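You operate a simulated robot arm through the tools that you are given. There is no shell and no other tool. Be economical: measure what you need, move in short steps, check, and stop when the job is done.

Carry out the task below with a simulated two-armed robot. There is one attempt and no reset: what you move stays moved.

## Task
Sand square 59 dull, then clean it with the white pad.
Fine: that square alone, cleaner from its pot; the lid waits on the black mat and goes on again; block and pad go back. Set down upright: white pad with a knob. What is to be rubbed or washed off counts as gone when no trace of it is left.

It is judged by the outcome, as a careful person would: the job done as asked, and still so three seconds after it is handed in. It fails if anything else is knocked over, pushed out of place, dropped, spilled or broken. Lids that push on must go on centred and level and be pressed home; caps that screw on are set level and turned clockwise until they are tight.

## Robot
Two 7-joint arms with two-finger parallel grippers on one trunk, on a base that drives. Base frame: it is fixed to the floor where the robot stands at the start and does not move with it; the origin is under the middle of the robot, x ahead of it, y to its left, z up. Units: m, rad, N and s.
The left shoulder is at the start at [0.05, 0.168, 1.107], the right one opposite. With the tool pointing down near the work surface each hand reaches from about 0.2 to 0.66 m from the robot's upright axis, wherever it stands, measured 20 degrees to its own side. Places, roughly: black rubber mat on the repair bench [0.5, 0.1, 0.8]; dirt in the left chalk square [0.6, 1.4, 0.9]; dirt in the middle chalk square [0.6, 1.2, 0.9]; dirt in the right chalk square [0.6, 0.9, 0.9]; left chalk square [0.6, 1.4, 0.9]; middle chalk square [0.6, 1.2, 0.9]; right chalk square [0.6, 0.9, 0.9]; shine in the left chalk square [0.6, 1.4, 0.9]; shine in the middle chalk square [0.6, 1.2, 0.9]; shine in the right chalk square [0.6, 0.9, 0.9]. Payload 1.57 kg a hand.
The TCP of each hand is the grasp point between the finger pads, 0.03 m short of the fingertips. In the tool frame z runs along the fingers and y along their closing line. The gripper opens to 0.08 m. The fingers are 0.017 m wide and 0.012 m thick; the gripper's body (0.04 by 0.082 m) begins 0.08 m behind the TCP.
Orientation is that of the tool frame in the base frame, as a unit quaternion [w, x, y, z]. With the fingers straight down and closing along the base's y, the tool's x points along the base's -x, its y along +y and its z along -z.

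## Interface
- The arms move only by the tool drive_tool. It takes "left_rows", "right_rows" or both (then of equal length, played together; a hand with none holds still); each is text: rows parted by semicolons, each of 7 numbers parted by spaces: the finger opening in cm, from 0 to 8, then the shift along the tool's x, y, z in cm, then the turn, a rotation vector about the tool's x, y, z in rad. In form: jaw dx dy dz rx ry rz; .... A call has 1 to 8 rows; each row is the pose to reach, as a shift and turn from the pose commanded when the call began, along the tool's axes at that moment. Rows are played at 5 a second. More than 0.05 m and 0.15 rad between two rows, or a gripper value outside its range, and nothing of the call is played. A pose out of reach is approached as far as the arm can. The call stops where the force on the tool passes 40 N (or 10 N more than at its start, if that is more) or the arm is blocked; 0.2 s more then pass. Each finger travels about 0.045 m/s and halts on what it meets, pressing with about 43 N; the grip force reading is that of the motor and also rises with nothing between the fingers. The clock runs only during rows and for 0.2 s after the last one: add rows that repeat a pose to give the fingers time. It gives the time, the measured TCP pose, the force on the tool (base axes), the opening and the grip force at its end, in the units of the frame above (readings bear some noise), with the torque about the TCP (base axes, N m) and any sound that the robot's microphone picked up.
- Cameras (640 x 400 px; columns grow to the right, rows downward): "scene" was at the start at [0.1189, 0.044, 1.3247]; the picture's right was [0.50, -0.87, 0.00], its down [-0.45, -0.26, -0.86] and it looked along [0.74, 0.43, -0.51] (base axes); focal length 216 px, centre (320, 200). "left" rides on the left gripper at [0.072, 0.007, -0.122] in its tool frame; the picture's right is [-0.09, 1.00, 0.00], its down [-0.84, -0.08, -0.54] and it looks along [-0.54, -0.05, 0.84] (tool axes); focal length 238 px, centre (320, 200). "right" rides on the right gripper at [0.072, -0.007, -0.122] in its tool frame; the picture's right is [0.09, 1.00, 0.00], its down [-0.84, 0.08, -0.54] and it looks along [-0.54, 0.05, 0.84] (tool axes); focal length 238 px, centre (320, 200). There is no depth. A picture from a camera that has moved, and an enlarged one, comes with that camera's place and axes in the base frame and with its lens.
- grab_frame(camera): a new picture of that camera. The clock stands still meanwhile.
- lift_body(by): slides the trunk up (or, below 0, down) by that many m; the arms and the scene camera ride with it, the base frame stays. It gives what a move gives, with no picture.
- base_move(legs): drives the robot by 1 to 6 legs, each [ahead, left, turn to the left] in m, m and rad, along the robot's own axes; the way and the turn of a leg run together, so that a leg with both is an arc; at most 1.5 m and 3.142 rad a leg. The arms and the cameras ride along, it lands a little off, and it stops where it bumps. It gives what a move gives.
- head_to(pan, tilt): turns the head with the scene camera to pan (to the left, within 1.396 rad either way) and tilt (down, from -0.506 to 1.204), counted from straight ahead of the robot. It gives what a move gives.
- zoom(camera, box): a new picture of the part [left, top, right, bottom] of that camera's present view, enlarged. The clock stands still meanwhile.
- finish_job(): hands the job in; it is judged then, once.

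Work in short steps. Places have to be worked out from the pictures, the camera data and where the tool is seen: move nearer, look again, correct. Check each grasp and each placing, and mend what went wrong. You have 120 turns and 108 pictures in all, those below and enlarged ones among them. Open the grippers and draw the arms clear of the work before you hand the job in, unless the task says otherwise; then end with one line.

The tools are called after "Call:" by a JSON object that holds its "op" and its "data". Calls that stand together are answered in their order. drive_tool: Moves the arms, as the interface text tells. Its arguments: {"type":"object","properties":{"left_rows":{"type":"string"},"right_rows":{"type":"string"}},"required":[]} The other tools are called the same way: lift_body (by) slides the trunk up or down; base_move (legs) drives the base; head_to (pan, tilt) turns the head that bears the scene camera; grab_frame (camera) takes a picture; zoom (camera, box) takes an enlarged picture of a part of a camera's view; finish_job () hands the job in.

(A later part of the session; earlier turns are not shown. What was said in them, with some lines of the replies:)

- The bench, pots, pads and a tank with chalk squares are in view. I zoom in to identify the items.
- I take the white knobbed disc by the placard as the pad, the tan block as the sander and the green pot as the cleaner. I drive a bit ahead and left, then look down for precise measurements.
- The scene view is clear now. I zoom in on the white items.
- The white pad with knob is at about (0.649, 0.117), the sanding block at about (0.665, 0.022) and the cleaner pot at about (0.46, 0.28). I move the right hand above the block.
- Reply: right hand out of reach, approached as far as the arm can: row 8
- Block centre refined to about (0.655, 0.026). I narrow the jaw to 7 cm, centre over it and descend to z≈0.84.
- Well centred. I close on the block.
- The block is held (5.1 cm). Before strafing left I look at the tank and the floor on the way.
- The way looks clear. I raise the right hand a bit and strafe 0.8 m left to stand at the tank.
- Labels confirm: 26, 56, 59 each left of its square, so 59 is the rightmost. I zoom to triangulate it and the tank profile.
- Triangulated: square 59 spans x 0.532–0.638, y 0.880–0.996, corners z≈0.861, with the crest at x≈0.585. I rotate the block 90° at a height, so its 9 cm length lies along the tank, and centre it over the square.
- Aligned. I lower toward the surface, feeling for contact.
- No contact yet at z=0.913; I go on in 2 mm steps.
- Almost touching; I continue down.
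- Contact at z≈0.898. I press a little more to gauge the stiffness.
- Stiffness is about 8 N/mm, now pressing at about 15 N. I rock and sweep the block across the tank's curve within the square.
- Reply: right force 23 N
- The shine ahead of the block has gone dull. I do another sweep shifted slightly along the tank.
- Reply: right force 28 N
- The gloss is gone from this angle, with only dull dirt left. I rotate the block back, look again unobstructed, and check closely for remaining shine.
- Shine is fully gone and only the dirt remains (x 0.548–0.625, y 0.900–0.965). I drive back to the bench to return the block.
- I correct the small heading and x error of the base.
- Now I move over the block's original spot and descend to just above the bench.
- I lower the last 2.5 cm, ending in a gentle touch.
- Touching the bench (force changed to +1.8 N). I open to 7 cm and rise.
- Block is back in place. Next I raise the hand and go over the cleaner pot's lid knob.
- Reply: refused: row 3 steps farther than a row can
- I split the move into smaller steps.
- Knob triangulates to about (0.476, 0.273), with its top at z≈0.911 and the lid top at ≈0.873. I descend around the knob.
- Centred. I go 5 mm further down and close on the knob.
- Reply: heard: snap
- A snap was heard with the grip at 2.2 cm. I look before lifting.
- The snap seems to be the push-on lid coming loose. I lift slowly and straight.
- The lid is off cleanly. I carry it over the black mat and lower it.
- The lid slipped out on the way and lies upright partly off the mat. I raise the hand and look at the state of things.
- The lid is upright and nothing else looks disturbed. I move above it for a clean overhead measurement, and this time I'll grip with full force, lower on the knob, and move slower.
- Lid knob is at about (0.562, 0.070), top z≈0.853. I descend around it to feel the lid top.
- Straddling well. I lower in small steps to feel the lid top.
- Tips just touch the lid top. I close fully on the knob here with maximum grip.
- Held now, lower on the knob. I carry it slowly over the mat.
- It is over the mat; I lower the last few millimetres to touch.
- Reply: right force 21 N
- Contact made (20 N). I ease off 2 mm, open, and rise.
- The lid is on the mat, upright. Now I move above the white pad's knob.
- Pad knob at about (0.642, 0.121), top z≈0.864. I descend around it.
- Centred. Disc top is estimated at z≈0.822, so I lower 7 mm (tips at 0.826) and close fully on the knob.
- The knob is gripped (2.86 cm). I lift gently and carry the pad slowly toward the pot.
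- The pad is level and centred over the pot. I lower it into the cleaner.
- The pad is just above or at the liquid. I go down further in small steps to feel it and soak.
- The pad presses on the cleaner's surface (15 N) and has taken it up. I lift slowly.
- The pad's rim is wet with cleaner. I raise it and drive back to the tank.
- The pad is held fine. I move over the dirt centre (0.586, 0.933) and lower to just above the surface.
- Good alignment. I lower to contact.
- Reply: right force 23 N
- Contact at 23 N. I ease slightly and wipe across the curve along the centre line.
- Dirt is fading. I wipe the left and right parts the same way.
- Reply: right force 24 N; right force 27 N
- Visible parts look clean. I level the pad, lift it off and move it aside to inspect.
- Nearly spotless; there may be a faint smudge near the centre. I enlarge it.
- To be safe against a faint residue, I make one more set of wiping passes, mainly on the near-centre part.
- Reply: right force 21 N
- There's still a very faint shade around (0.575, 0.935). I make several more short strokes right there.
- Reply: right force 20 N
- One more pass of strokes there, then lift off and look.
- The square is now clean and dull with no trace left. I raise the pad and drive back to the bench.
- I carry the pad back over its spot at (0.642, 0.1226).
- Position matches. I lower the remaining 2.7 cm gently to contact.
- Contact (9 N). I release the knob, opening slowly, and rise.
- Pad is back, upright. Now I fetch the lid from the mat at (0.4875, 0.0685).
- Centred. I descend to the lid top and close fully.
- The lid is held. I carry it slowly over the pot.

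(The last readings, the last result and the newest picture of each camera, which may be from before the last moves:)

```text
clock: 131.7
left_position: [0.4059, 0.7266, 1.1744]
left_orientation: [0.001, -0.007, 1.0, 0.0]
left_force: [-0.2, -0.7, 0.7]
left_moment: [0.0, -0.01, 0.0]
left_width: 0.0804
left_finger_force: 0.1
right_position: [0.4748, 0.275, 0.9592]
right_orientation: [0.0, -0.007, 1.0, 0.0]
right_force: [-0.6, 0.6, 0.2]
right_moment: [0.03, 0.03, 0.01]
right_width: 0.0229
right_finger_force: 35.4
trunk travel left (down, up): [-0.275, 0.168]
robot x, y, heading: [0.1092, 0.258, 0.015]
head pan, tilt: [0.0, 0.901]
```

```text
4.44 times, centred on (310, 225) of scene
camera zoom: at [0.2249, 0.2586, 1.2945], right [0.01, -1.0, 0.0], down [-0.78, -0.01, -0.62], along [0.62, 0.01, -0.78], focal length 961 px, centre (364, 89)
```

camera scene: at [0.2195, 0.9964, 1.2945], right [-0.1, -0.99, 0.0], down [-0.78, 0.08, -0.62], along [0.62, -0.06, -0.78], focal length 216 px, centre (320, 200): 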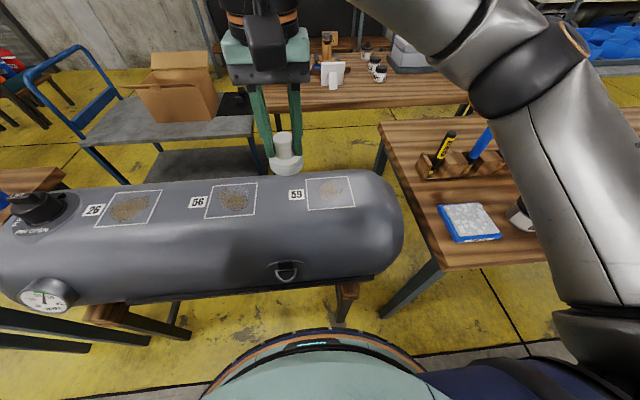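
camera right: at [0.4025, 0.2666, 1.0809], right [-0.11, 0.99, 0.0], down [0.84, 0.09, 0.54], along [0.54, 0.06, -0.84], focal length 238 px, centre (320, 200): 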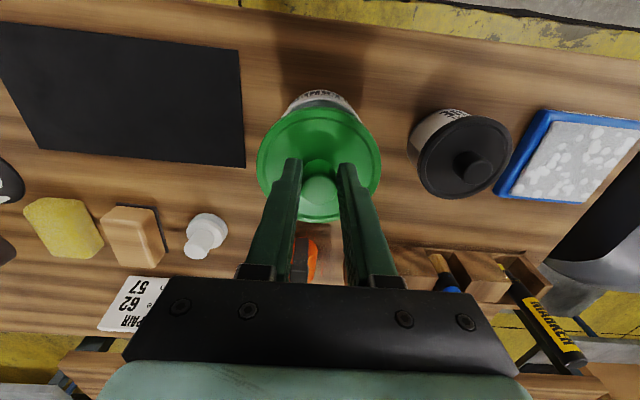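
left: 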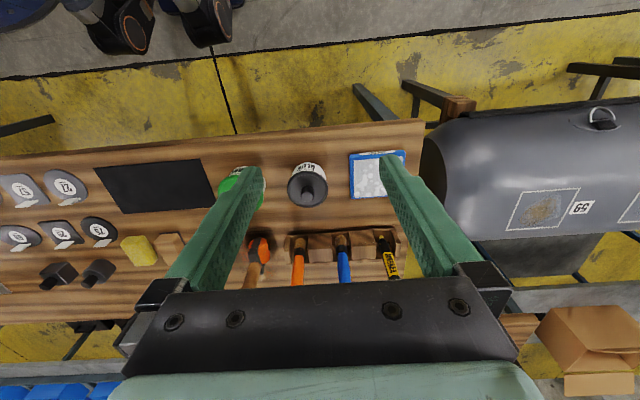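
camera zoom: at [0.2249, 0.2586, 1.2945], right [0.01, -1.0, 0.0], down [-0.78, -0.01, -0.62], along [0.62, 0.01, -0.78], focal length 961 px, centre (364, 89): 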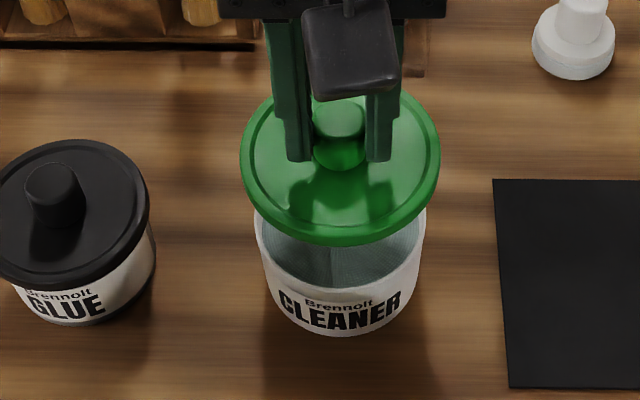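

Aligned. I lower to just above the rim and check.

Call:
{"op": "drive_tool", "data": {"right_rows": "0 0 0 1 0 0 0; 0 0 0 2 0 0 0; 0 0 0 3 0 0 0; 0 0 0 4 0 0 0; 0 0 0 4.5 0 0 0"}}

Call:
{"op": "zoom", "data": {"camera": "scene", "box": [270, 190, 360, 260]}}

Call:
{"op": "zoom", "data": {"camera": "right", "box": [220, 60, 420, 240]}}

```text
clock: 132.9
left_position: [0.4062, 0.7264, 1.1738]
left_orientation: [-0.001, -0.007, 1.0, 0.0]
left_force: [0.6, 0.1, 0.4]
left_moment: [-0.01, -0.03, 0.03]
left_width: 0.0801
left_finger_force: 0.1
right_position: [0.4749, 0.2748, 0.9151]
right_orientation: [-0.001, -0.007, 1.0, 0.0]
right_force: [-0.4, 0.9, 0.2]
right_moment: [0.01, 0.08, -0.02]
right_width: 0.0228
right_finger_force: 35.4
trunk travel left (down, up): [-0.275, 0.168]
robot x, y, heading: [0.1089, 0.2556, 0.014]
head pan, tilt: [0.0, 0.901]
```

```text
5.71 times, centred on (315, 225) of scene
camera zoom: at [0.2249, 0.2586, 1.2945], right [0.01, -1.0, 0.0], down [-0.78, -0.01, -0.62], along [0.62, 0.01, -0.78], focal length 1235 px, centre (349, 57)
```

zoom: 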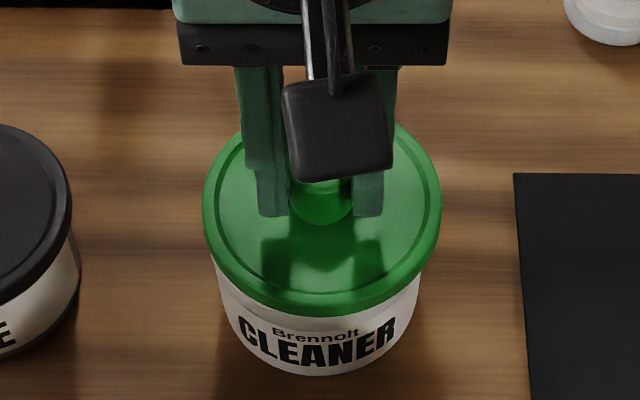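

```text
2.22 times, centred on (320, 150) of right
camera zoom: at [0.4027, 0.2657, 1.0362], right [-0.11, 0.99, 0.0], down [0.84, 0.09, 0.54], along [0.54, 0.06, -0.84], focal length 530 px, centre (320, 311)
```

zoom: 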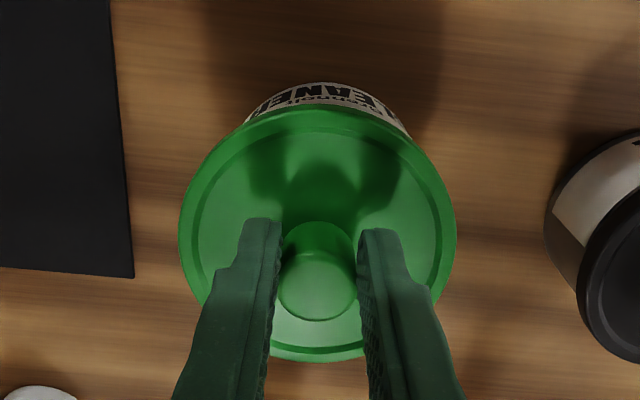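

The lid sits about 2 mm toward −y of the pot's centre. I correct that and lower until it seats.

Call:
{"op": "drive_tool", "data": {"right_rows": "0 0 0.2 0.2 0 0 0; 0 0 0.2 0.5 0 0 0; 0 0 0.2 0.8 0 0 0; 0 0 0.2 1.0 0 0 0; 0 0 0.2 1.0 0 0 0"}}

Call:
{"op": "zoom", "data": {"camera": "scene", "box": [270, 190, 360, 260]}}

```text
clock: 134.1
left_position: [0.4057, 0.7258, 1.174]
left_orientation: [0.001, -0.006, 1.0, 0.0]
left_force: [0.4, -0.1, -0.6]
left_moment: [0.04, -0.01, -0.03]
left_width: 0.0801
left_finger_force: 0.0
right_position: [0.4744, 0.2755, 0.9071]
right_orientation: [0.003, -0.007, 1.0, 0.002]
right_force: [6.2, 0.2, 23.8]
right_moment: [-0.21, 0.1, 0.03]
right_width: 0.0226
right_finger_force: 35.1
trunk travel left (down, up): [-0.275, 0.168]
robot x, y, heading: [0.1106, 0.2584, 0.011]
head pan, tilt: [0.0, 0.901]
```

```text
5.71 times, centred on (315, 225) of scene
camera zoom: at [0.2241, 0.2588, 1.2947], right [0.01, -1.0, 0.0], down [-0.78, -0.01, -0.62], along [0.62, 0.01, -0.78], focal length 1235 px, centre (349, 57)
```

zoom: 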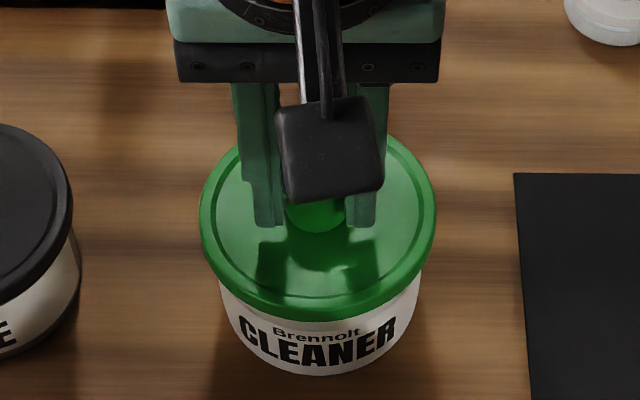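

It rests on the pot with 24 N, with a slight +x push-back. I nudge 1 mm in +x, relax, open, and then press from above with closed fingers.

Call:
{"op": "drive_tool", "data": {"right_rows": "0 0 0 -0.2 0 0 0; 0 -0.1 0 -0.2 0 0 0; 0 -0.1 0 -0.1 0 0 0; 4 -0.1 0 -0.2 0 0 0; 6 -0.1 0 -0.2 0 0 0; 6 -0.1 0 -0.2 0 0 0; 6 -0.1 0 -4 0 0 0; 6 -0.1 0 -8 0 0 0"}}

Call:
{"op": "zoom", "data": {"camera": "scene", "box": [270, 190, 360, 260]}}

Call:
{"op": "grab_frame", "data": {"camera": "right"}}

```text
clock: 135.9
left_position: [0.4044, 0.7266, 1.1741]
left_orientation: [0.001, -0.007, 1.0, 0.0]
left_force: [-0.2, -0.5, 0.0]
left_moment: [0.02, 0.0, -0.06]
left_width: 0.0797
left_finger_force: 0.0
right_position: [0.4759, 0.2751, 0.9867]
right_orientation: [0.0, -0.007, 1.0, 0.0]
right_force: [0.2, 0.6, 0.1]
right_moment: [0.0, 0.02, -0.02]
right_width: 0.0601
right_finger_force: 0.1
trunk travel left (down, up): [-0.275, 0.168]
robot x, y, heading: [0.1121, 0.2597, 0.015]
head pan, tilt: [0.0, 0.901]
```

```text
5.71 times, centred on (315, 225) of scene
camera zoom: at [0.2247, 0.2587, 1.2945], right [0.01, -1.0, 0.0], down [-0.78, -0.01, -0.62], along [0.62, 0.01, -0.78], focal length 1235 px, centre (349, 57)
```

zoom: 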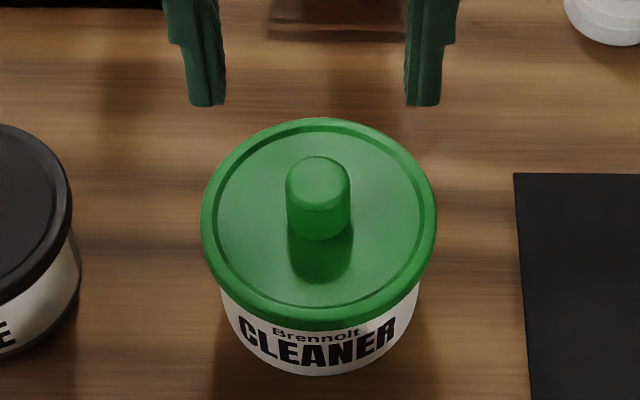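

```text
20 pictures are left
camera right: at [0.403, 0.2667, 1.1067], right [-0.11, 0.99, 0.0], down [0.84, 0.09, 0.54], along [0.54, 0.06, -0.84], focal length 238 px, centre (320, 200)
```

right: 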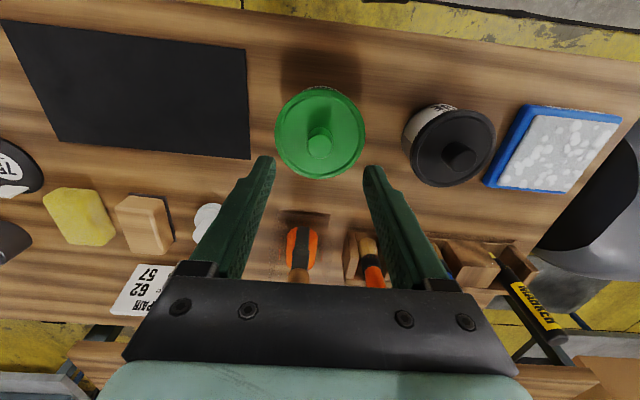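

The lid sits centred on the pot. I close the fingers, position them over the knob and press down until it snaps home.

Call:
{"op": "drive_tool", "data": {"right_rows": "0 0.2 0 0 0 0 0; 0 0.2 0 0 0 0 0; 0 0.2 0 0 0 0 0; 0 0.2 0 0 0 0 0; 0 0.2 0 2 0 0 0; 0 0.2 0 3.5 0 0 0; 0 0.2 0 4.2 0 0 0; 0 0.2 0 4.2 0 0 0"}}

Call:
{"op": "drive_tool", "data": {"right_rows": "0 0 0 0.3 0 0 0; 0 0 0 0.6 0 0 0; 0 0 0 0.8 0 0 0; 0 0 0 1.0 0 0 0; 0 0 0 1.2 0 0 0; 0 0 0 1.4 0 0 0; 0 0 0 1.6 0 0 0"}}

```text
clock: 137.7
left_position: [0.4049, 0.7268, 1.1739]
left_orientation: [0.0, -0.006, 1.0, 0.0]
left_force: [-0.2, -0.4, 0.1]
left_moment: [-0.03, 0.01, 0.0]
left_width: 0.0801
left_finger_force: 0.2
right_position: [0.4731, 0.2749, 0.942]
right_orientation: [0.0, -0.007, 1.0, -0.001]
right_force: [0.3, 0.0, 0.2]
right_moment: [0.02, 0.01, 0.03]
right_width: 0.0
right_finger_force: 21.2
trunk travel left (down, up): [-0.275, 0.168]
robot x, y, heading: [0.111, 0.2575, 0.012]
head pan, tilt: [0.0, 0.901]
```

```text
clock: 139.3
left_position: [0.4058, 0.7261, 1.1732]
left_orientation: [0.001, -0.007, 1.0, -0.001]
left_force: [1.2, -1.1, 0.0]
left_moment: [0.02, 0.01, -0.04]
left_width: 0.0801
left_finger_force: 0.1
right_position: [0.473, 0.275, 0.9278]
right_orientation: [0.0, -0.007, 1.0, -0.001]
right_force: [-0.3, -0.5, 0.3]
right_moment: [0.01, -0.02, 0.0]
right_width: 0.0001
right_finger_force: 21.6
trunk travel left (down, up): [-0.275, 0.168]
robot x, y, heading: [0.1089, 0.2581, 0.013]
head pan, tilt: [0.0, 0.901]
```

No contact yet with tips at z≈0.898. I look to confirm alignment.

Call:
{"op": "zoom", "data": {"camera": "scene", "box": [270, 190, 360, 260]}}

Call:
{"op": "zoom", "data": {"camera": "right", "box": [220, 60, 420, 240]}}

```text
5.71 times, centred on (315, 225) of scene
camera zoom: at [0.2249, 0.2586, 1.2945], right [0.01, -1.0, 0.0], down [-0.78, -0.01, -0.62], along [0.62, 0.01, -0.78], focal length 1235 px, centre (349, 57)
```

zoom: 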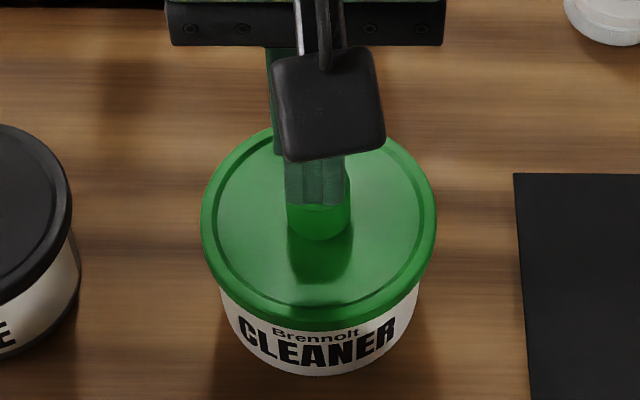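

```text
2.22 times, centred on (320, 150) of right
camera zoom: at [0.4008, 0.2675, 1.048], right [-0.11, 0.99, 0.0], down [0.84, 0.09, 0.54], along [0.54, 0.06, -0.84], focal length 530 px, centre (320, 311)
```

zoom: 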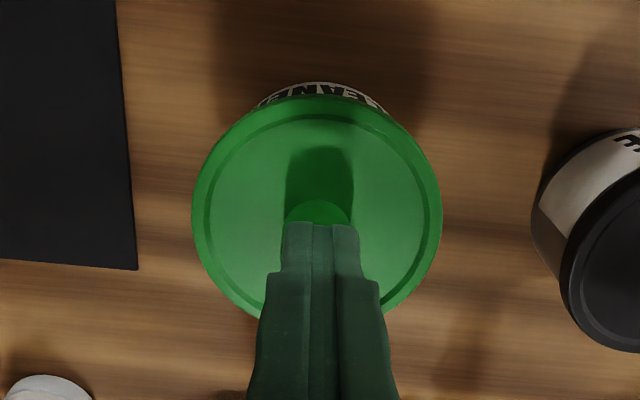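

Fingers are over the knob. I shift 1.5 mm and keep pressing downward.

Call:
{"op": "drive_tool", "data": {"right_rows": "0 0.15 -0.15 0.1 0 0 0; 0 0.15 -0.15 0.3 0 0 0; 0 0.15 -0.15 0.5 0 0 0; 0 0.15 -0.15 0.7 0 0 0; 0 0.15 -0.15 0.9 0 0 0; 0 0.15 -0.15 1.1 0 0 0; 0 0.15 -0.15 1.2 0 0 0; 0 0.15 -0.15 1.3 0 0 0"}}

```text
clock: 141.1
left_position: [0.4033, 0.7276, 1.1743]
left_orientation: [0.001, -0.007, 1.0, 0.0]
left_force: [0.2, -0.6, -0.9]
left_moment: [-0.01, 0.01, -0.01]
left_width: 0.0801
left_finger_force: 0.0
right_position: [0.473, 0.2733, 0.9163]
right_orientation: [0.002, -0.008, 1.0, 0.002]
right_force: [-1.4, -0.6, 18.5]
right_moment: [0.03, -0.04, 0.02]
right_width: 0.0
right_finger_force: 20.7
trunk travel left (down, up): [-0.275, 0.168]
robot x, y, heading: [0.1084, 0.2532, 0.016]
head pan, tilt: [0.0, 0.901]
heard: snap
```

A snap: the lid has gone home. I press slightly more to be sure.

Call:
{"op": "drive_tool", "data": {"right_rows": "0 0 0 0.1 0 0 0; 0 0 0 0.2 0 0 0; 0 0 0 0.2 0 0 0"}}

```text
clock: 141.9
left_position: [0.4025, 0.7256, 1.1747]
left_orientation: [0.001, -0.006, 1.0, 0.0]
left_force: [0.5, -0.4, 0.0]
left_moment: [0.0, 0.03, 0.02]
left_width: 0.0801
left_finger_force: 0.0
right_position: [0.4722, 0.2742, 0.9156]
right_orientation: [0.003, -0.007, 1.0, 0.003]
right_force: [-0.6, -2.9, 40.0]
right_moment: [-0.13, -0.14, 0.05]
right_width: 0.0
right_finger_force: 21.2
trunk travel left (down, up): [-0.275, 0.168]
robot x, y, heading: [0.1108, 0.255, 0.011]
head pan, tilt: [0.0, 0.901]
```

Firm at 40 N with no further travel. I rise straight, draw the hand back and check everything.

Call:
{"op": "drive_tool", "data": {"right_rows": "0 0 0 -1 0 0 0; 0 0 0 -4 0 0 0; 0 0 0 -8 0 0 0; 2 0 0 -12 0 0 0; 4 3 0 -16 0 0 0; 6 6 0 -20 0 0 0; 8 8 0 -24 0 0 0; 8 8 0 -26 0 0 0"}}

Call:
{"op": "zoom", "data": {"camera": "scene", "box": [270, 190, 360, 260]}}

Call:
{"op": "grab_frame", "data": {"camera": "scene"}}

Call:
{"op": "grab_frame", "data": {"camera": "right"}}

```text
clock: 143.7
left_position: [0.4052, 0.7257, 1.1743]
left_orientation: [0.0, -0.006, 1.0, -0.001]
left_force: [0.2, -0.3, 0.1]
left_moment: [-0.03, -0.02, -0.03]
left_width: 0.0798
left_finger_force: 0.1
right_position: [0.3923, 0.2728, 1.1724]
right_orientation: [-0.001, -0.007, 1.0, 0.0]
right_force: [0.5, -0.1, 0.2]
right_moment: [0.02, 0.01, -0.02]
right_width: 0.08
right_finger_force: 0.0
trunk travel left (down, up): [-0.275, 0.168]
robot x, y, heading: [0.1078, 0.2562, 0.013]
head pan, tilt: [0.0, 0.901]
```

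```text
5.71 times, centred on (315, 225) of scene
camera zoom: at [0.2248, 0.2586, 1.2945], right [0.01, -1.0, 0.0], down [-0.78, -0.01, -0.62], along [0.62, 0.01, -0.78], focal length 1235 px, centre (349, 57)
```

zoom: 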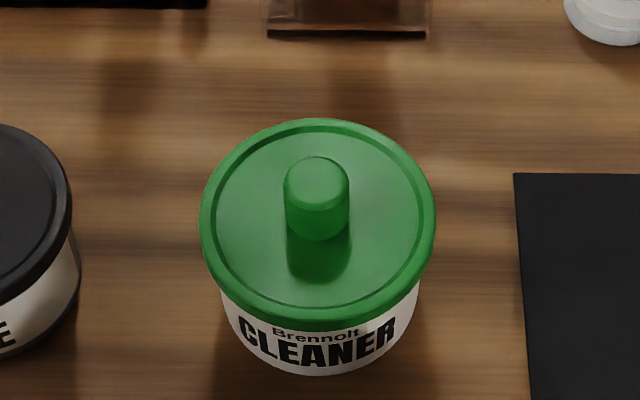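

```text
16 pictures are left
camera scene: at [0.2248, 0.2586, 1.2945], right [0.01, -1.0, 0.0], down [-0.78, -0.01, -0.62], along [0.62, 0.01, -0.78], focal length 216 px, centre (320, 200)
```

scene: 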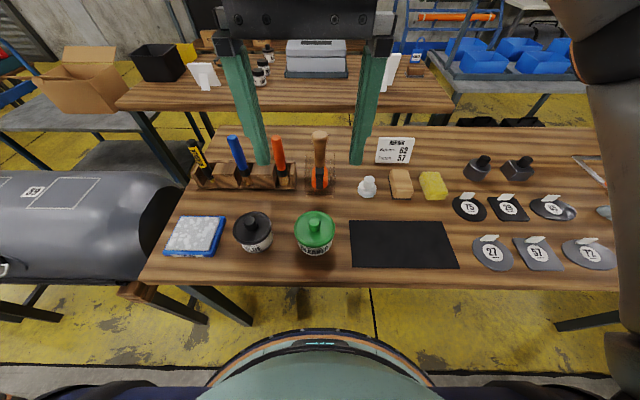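

```text
15 pictures are left
camera right: at [0.3198, 0.2646, 1.2939], right [-0.11, 0.99, 0.0], down [0.84, 0.09, 0.54], along [0.54, 0.06, -0.84], focal length 238 px, centre (320, 200)
```

right: 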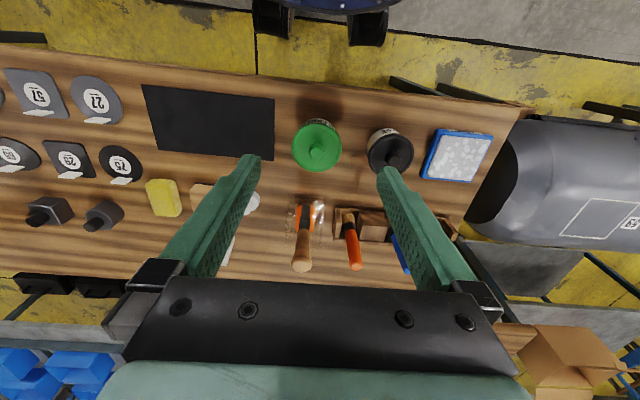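

The lid is level and seated and everything is in place. One last look at square 59 from this different angle.

Call:
{"op": "zoom", "data": {"camera": "scene", "box": [0, 155, 140, 245]}}

Call:
{"op": "zoom", "data": {"camera": "scene", "box": [340, 150, 460, 220]}}

```text
4.44 times, centred on (70, 200) of scene
camera zoom: at [0.2248, 0.2586, 1.2945], right [0.01, -1.0, 0.0], down [-0.78, -0.01, -0.62], along [0.62, 0.01, -0.78], focal length 961 px, centre (1431, 200)
```

zoom: 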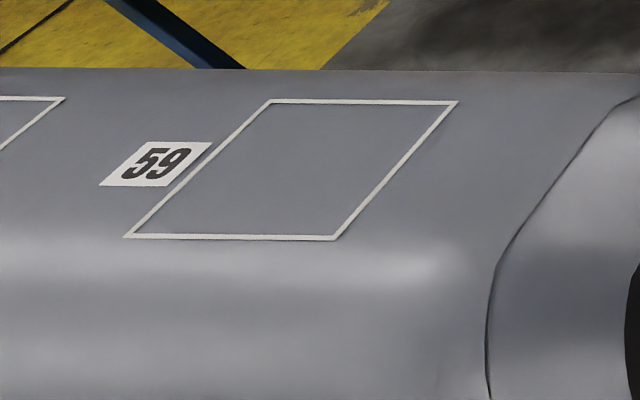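

```text
5.33 times, centred on (400, 185) of scene
camera zoom: at [0.2248, 0.2586, 1.2945], right [0.01, -1.0, 0.0], down [-0.78, -0.01, -0.62], along [0.62, 0.01, -0.78], focal length 1153 px, centre (-107, 280)
```

zoom: 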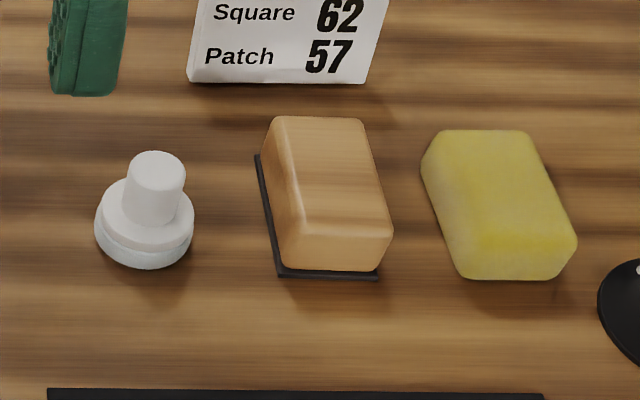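

Square 59 is dull and clean. The block and pad are back in place, the lid is pressed home, and both grippers are open and clear, so I hand the job in.

Call:
{"op": "finish_job", "data": {}}

```text
The job is handed in.
```

Square 59 is sanded dull and cleaned with no trace left, the lid is snapped home on the cleaner, and the block and white pad are back upright in their places; however, the lid slipped from the gripper on its way to the mat and dropped beside it, upright and without disturbing anything, before I set it on the mat properly.
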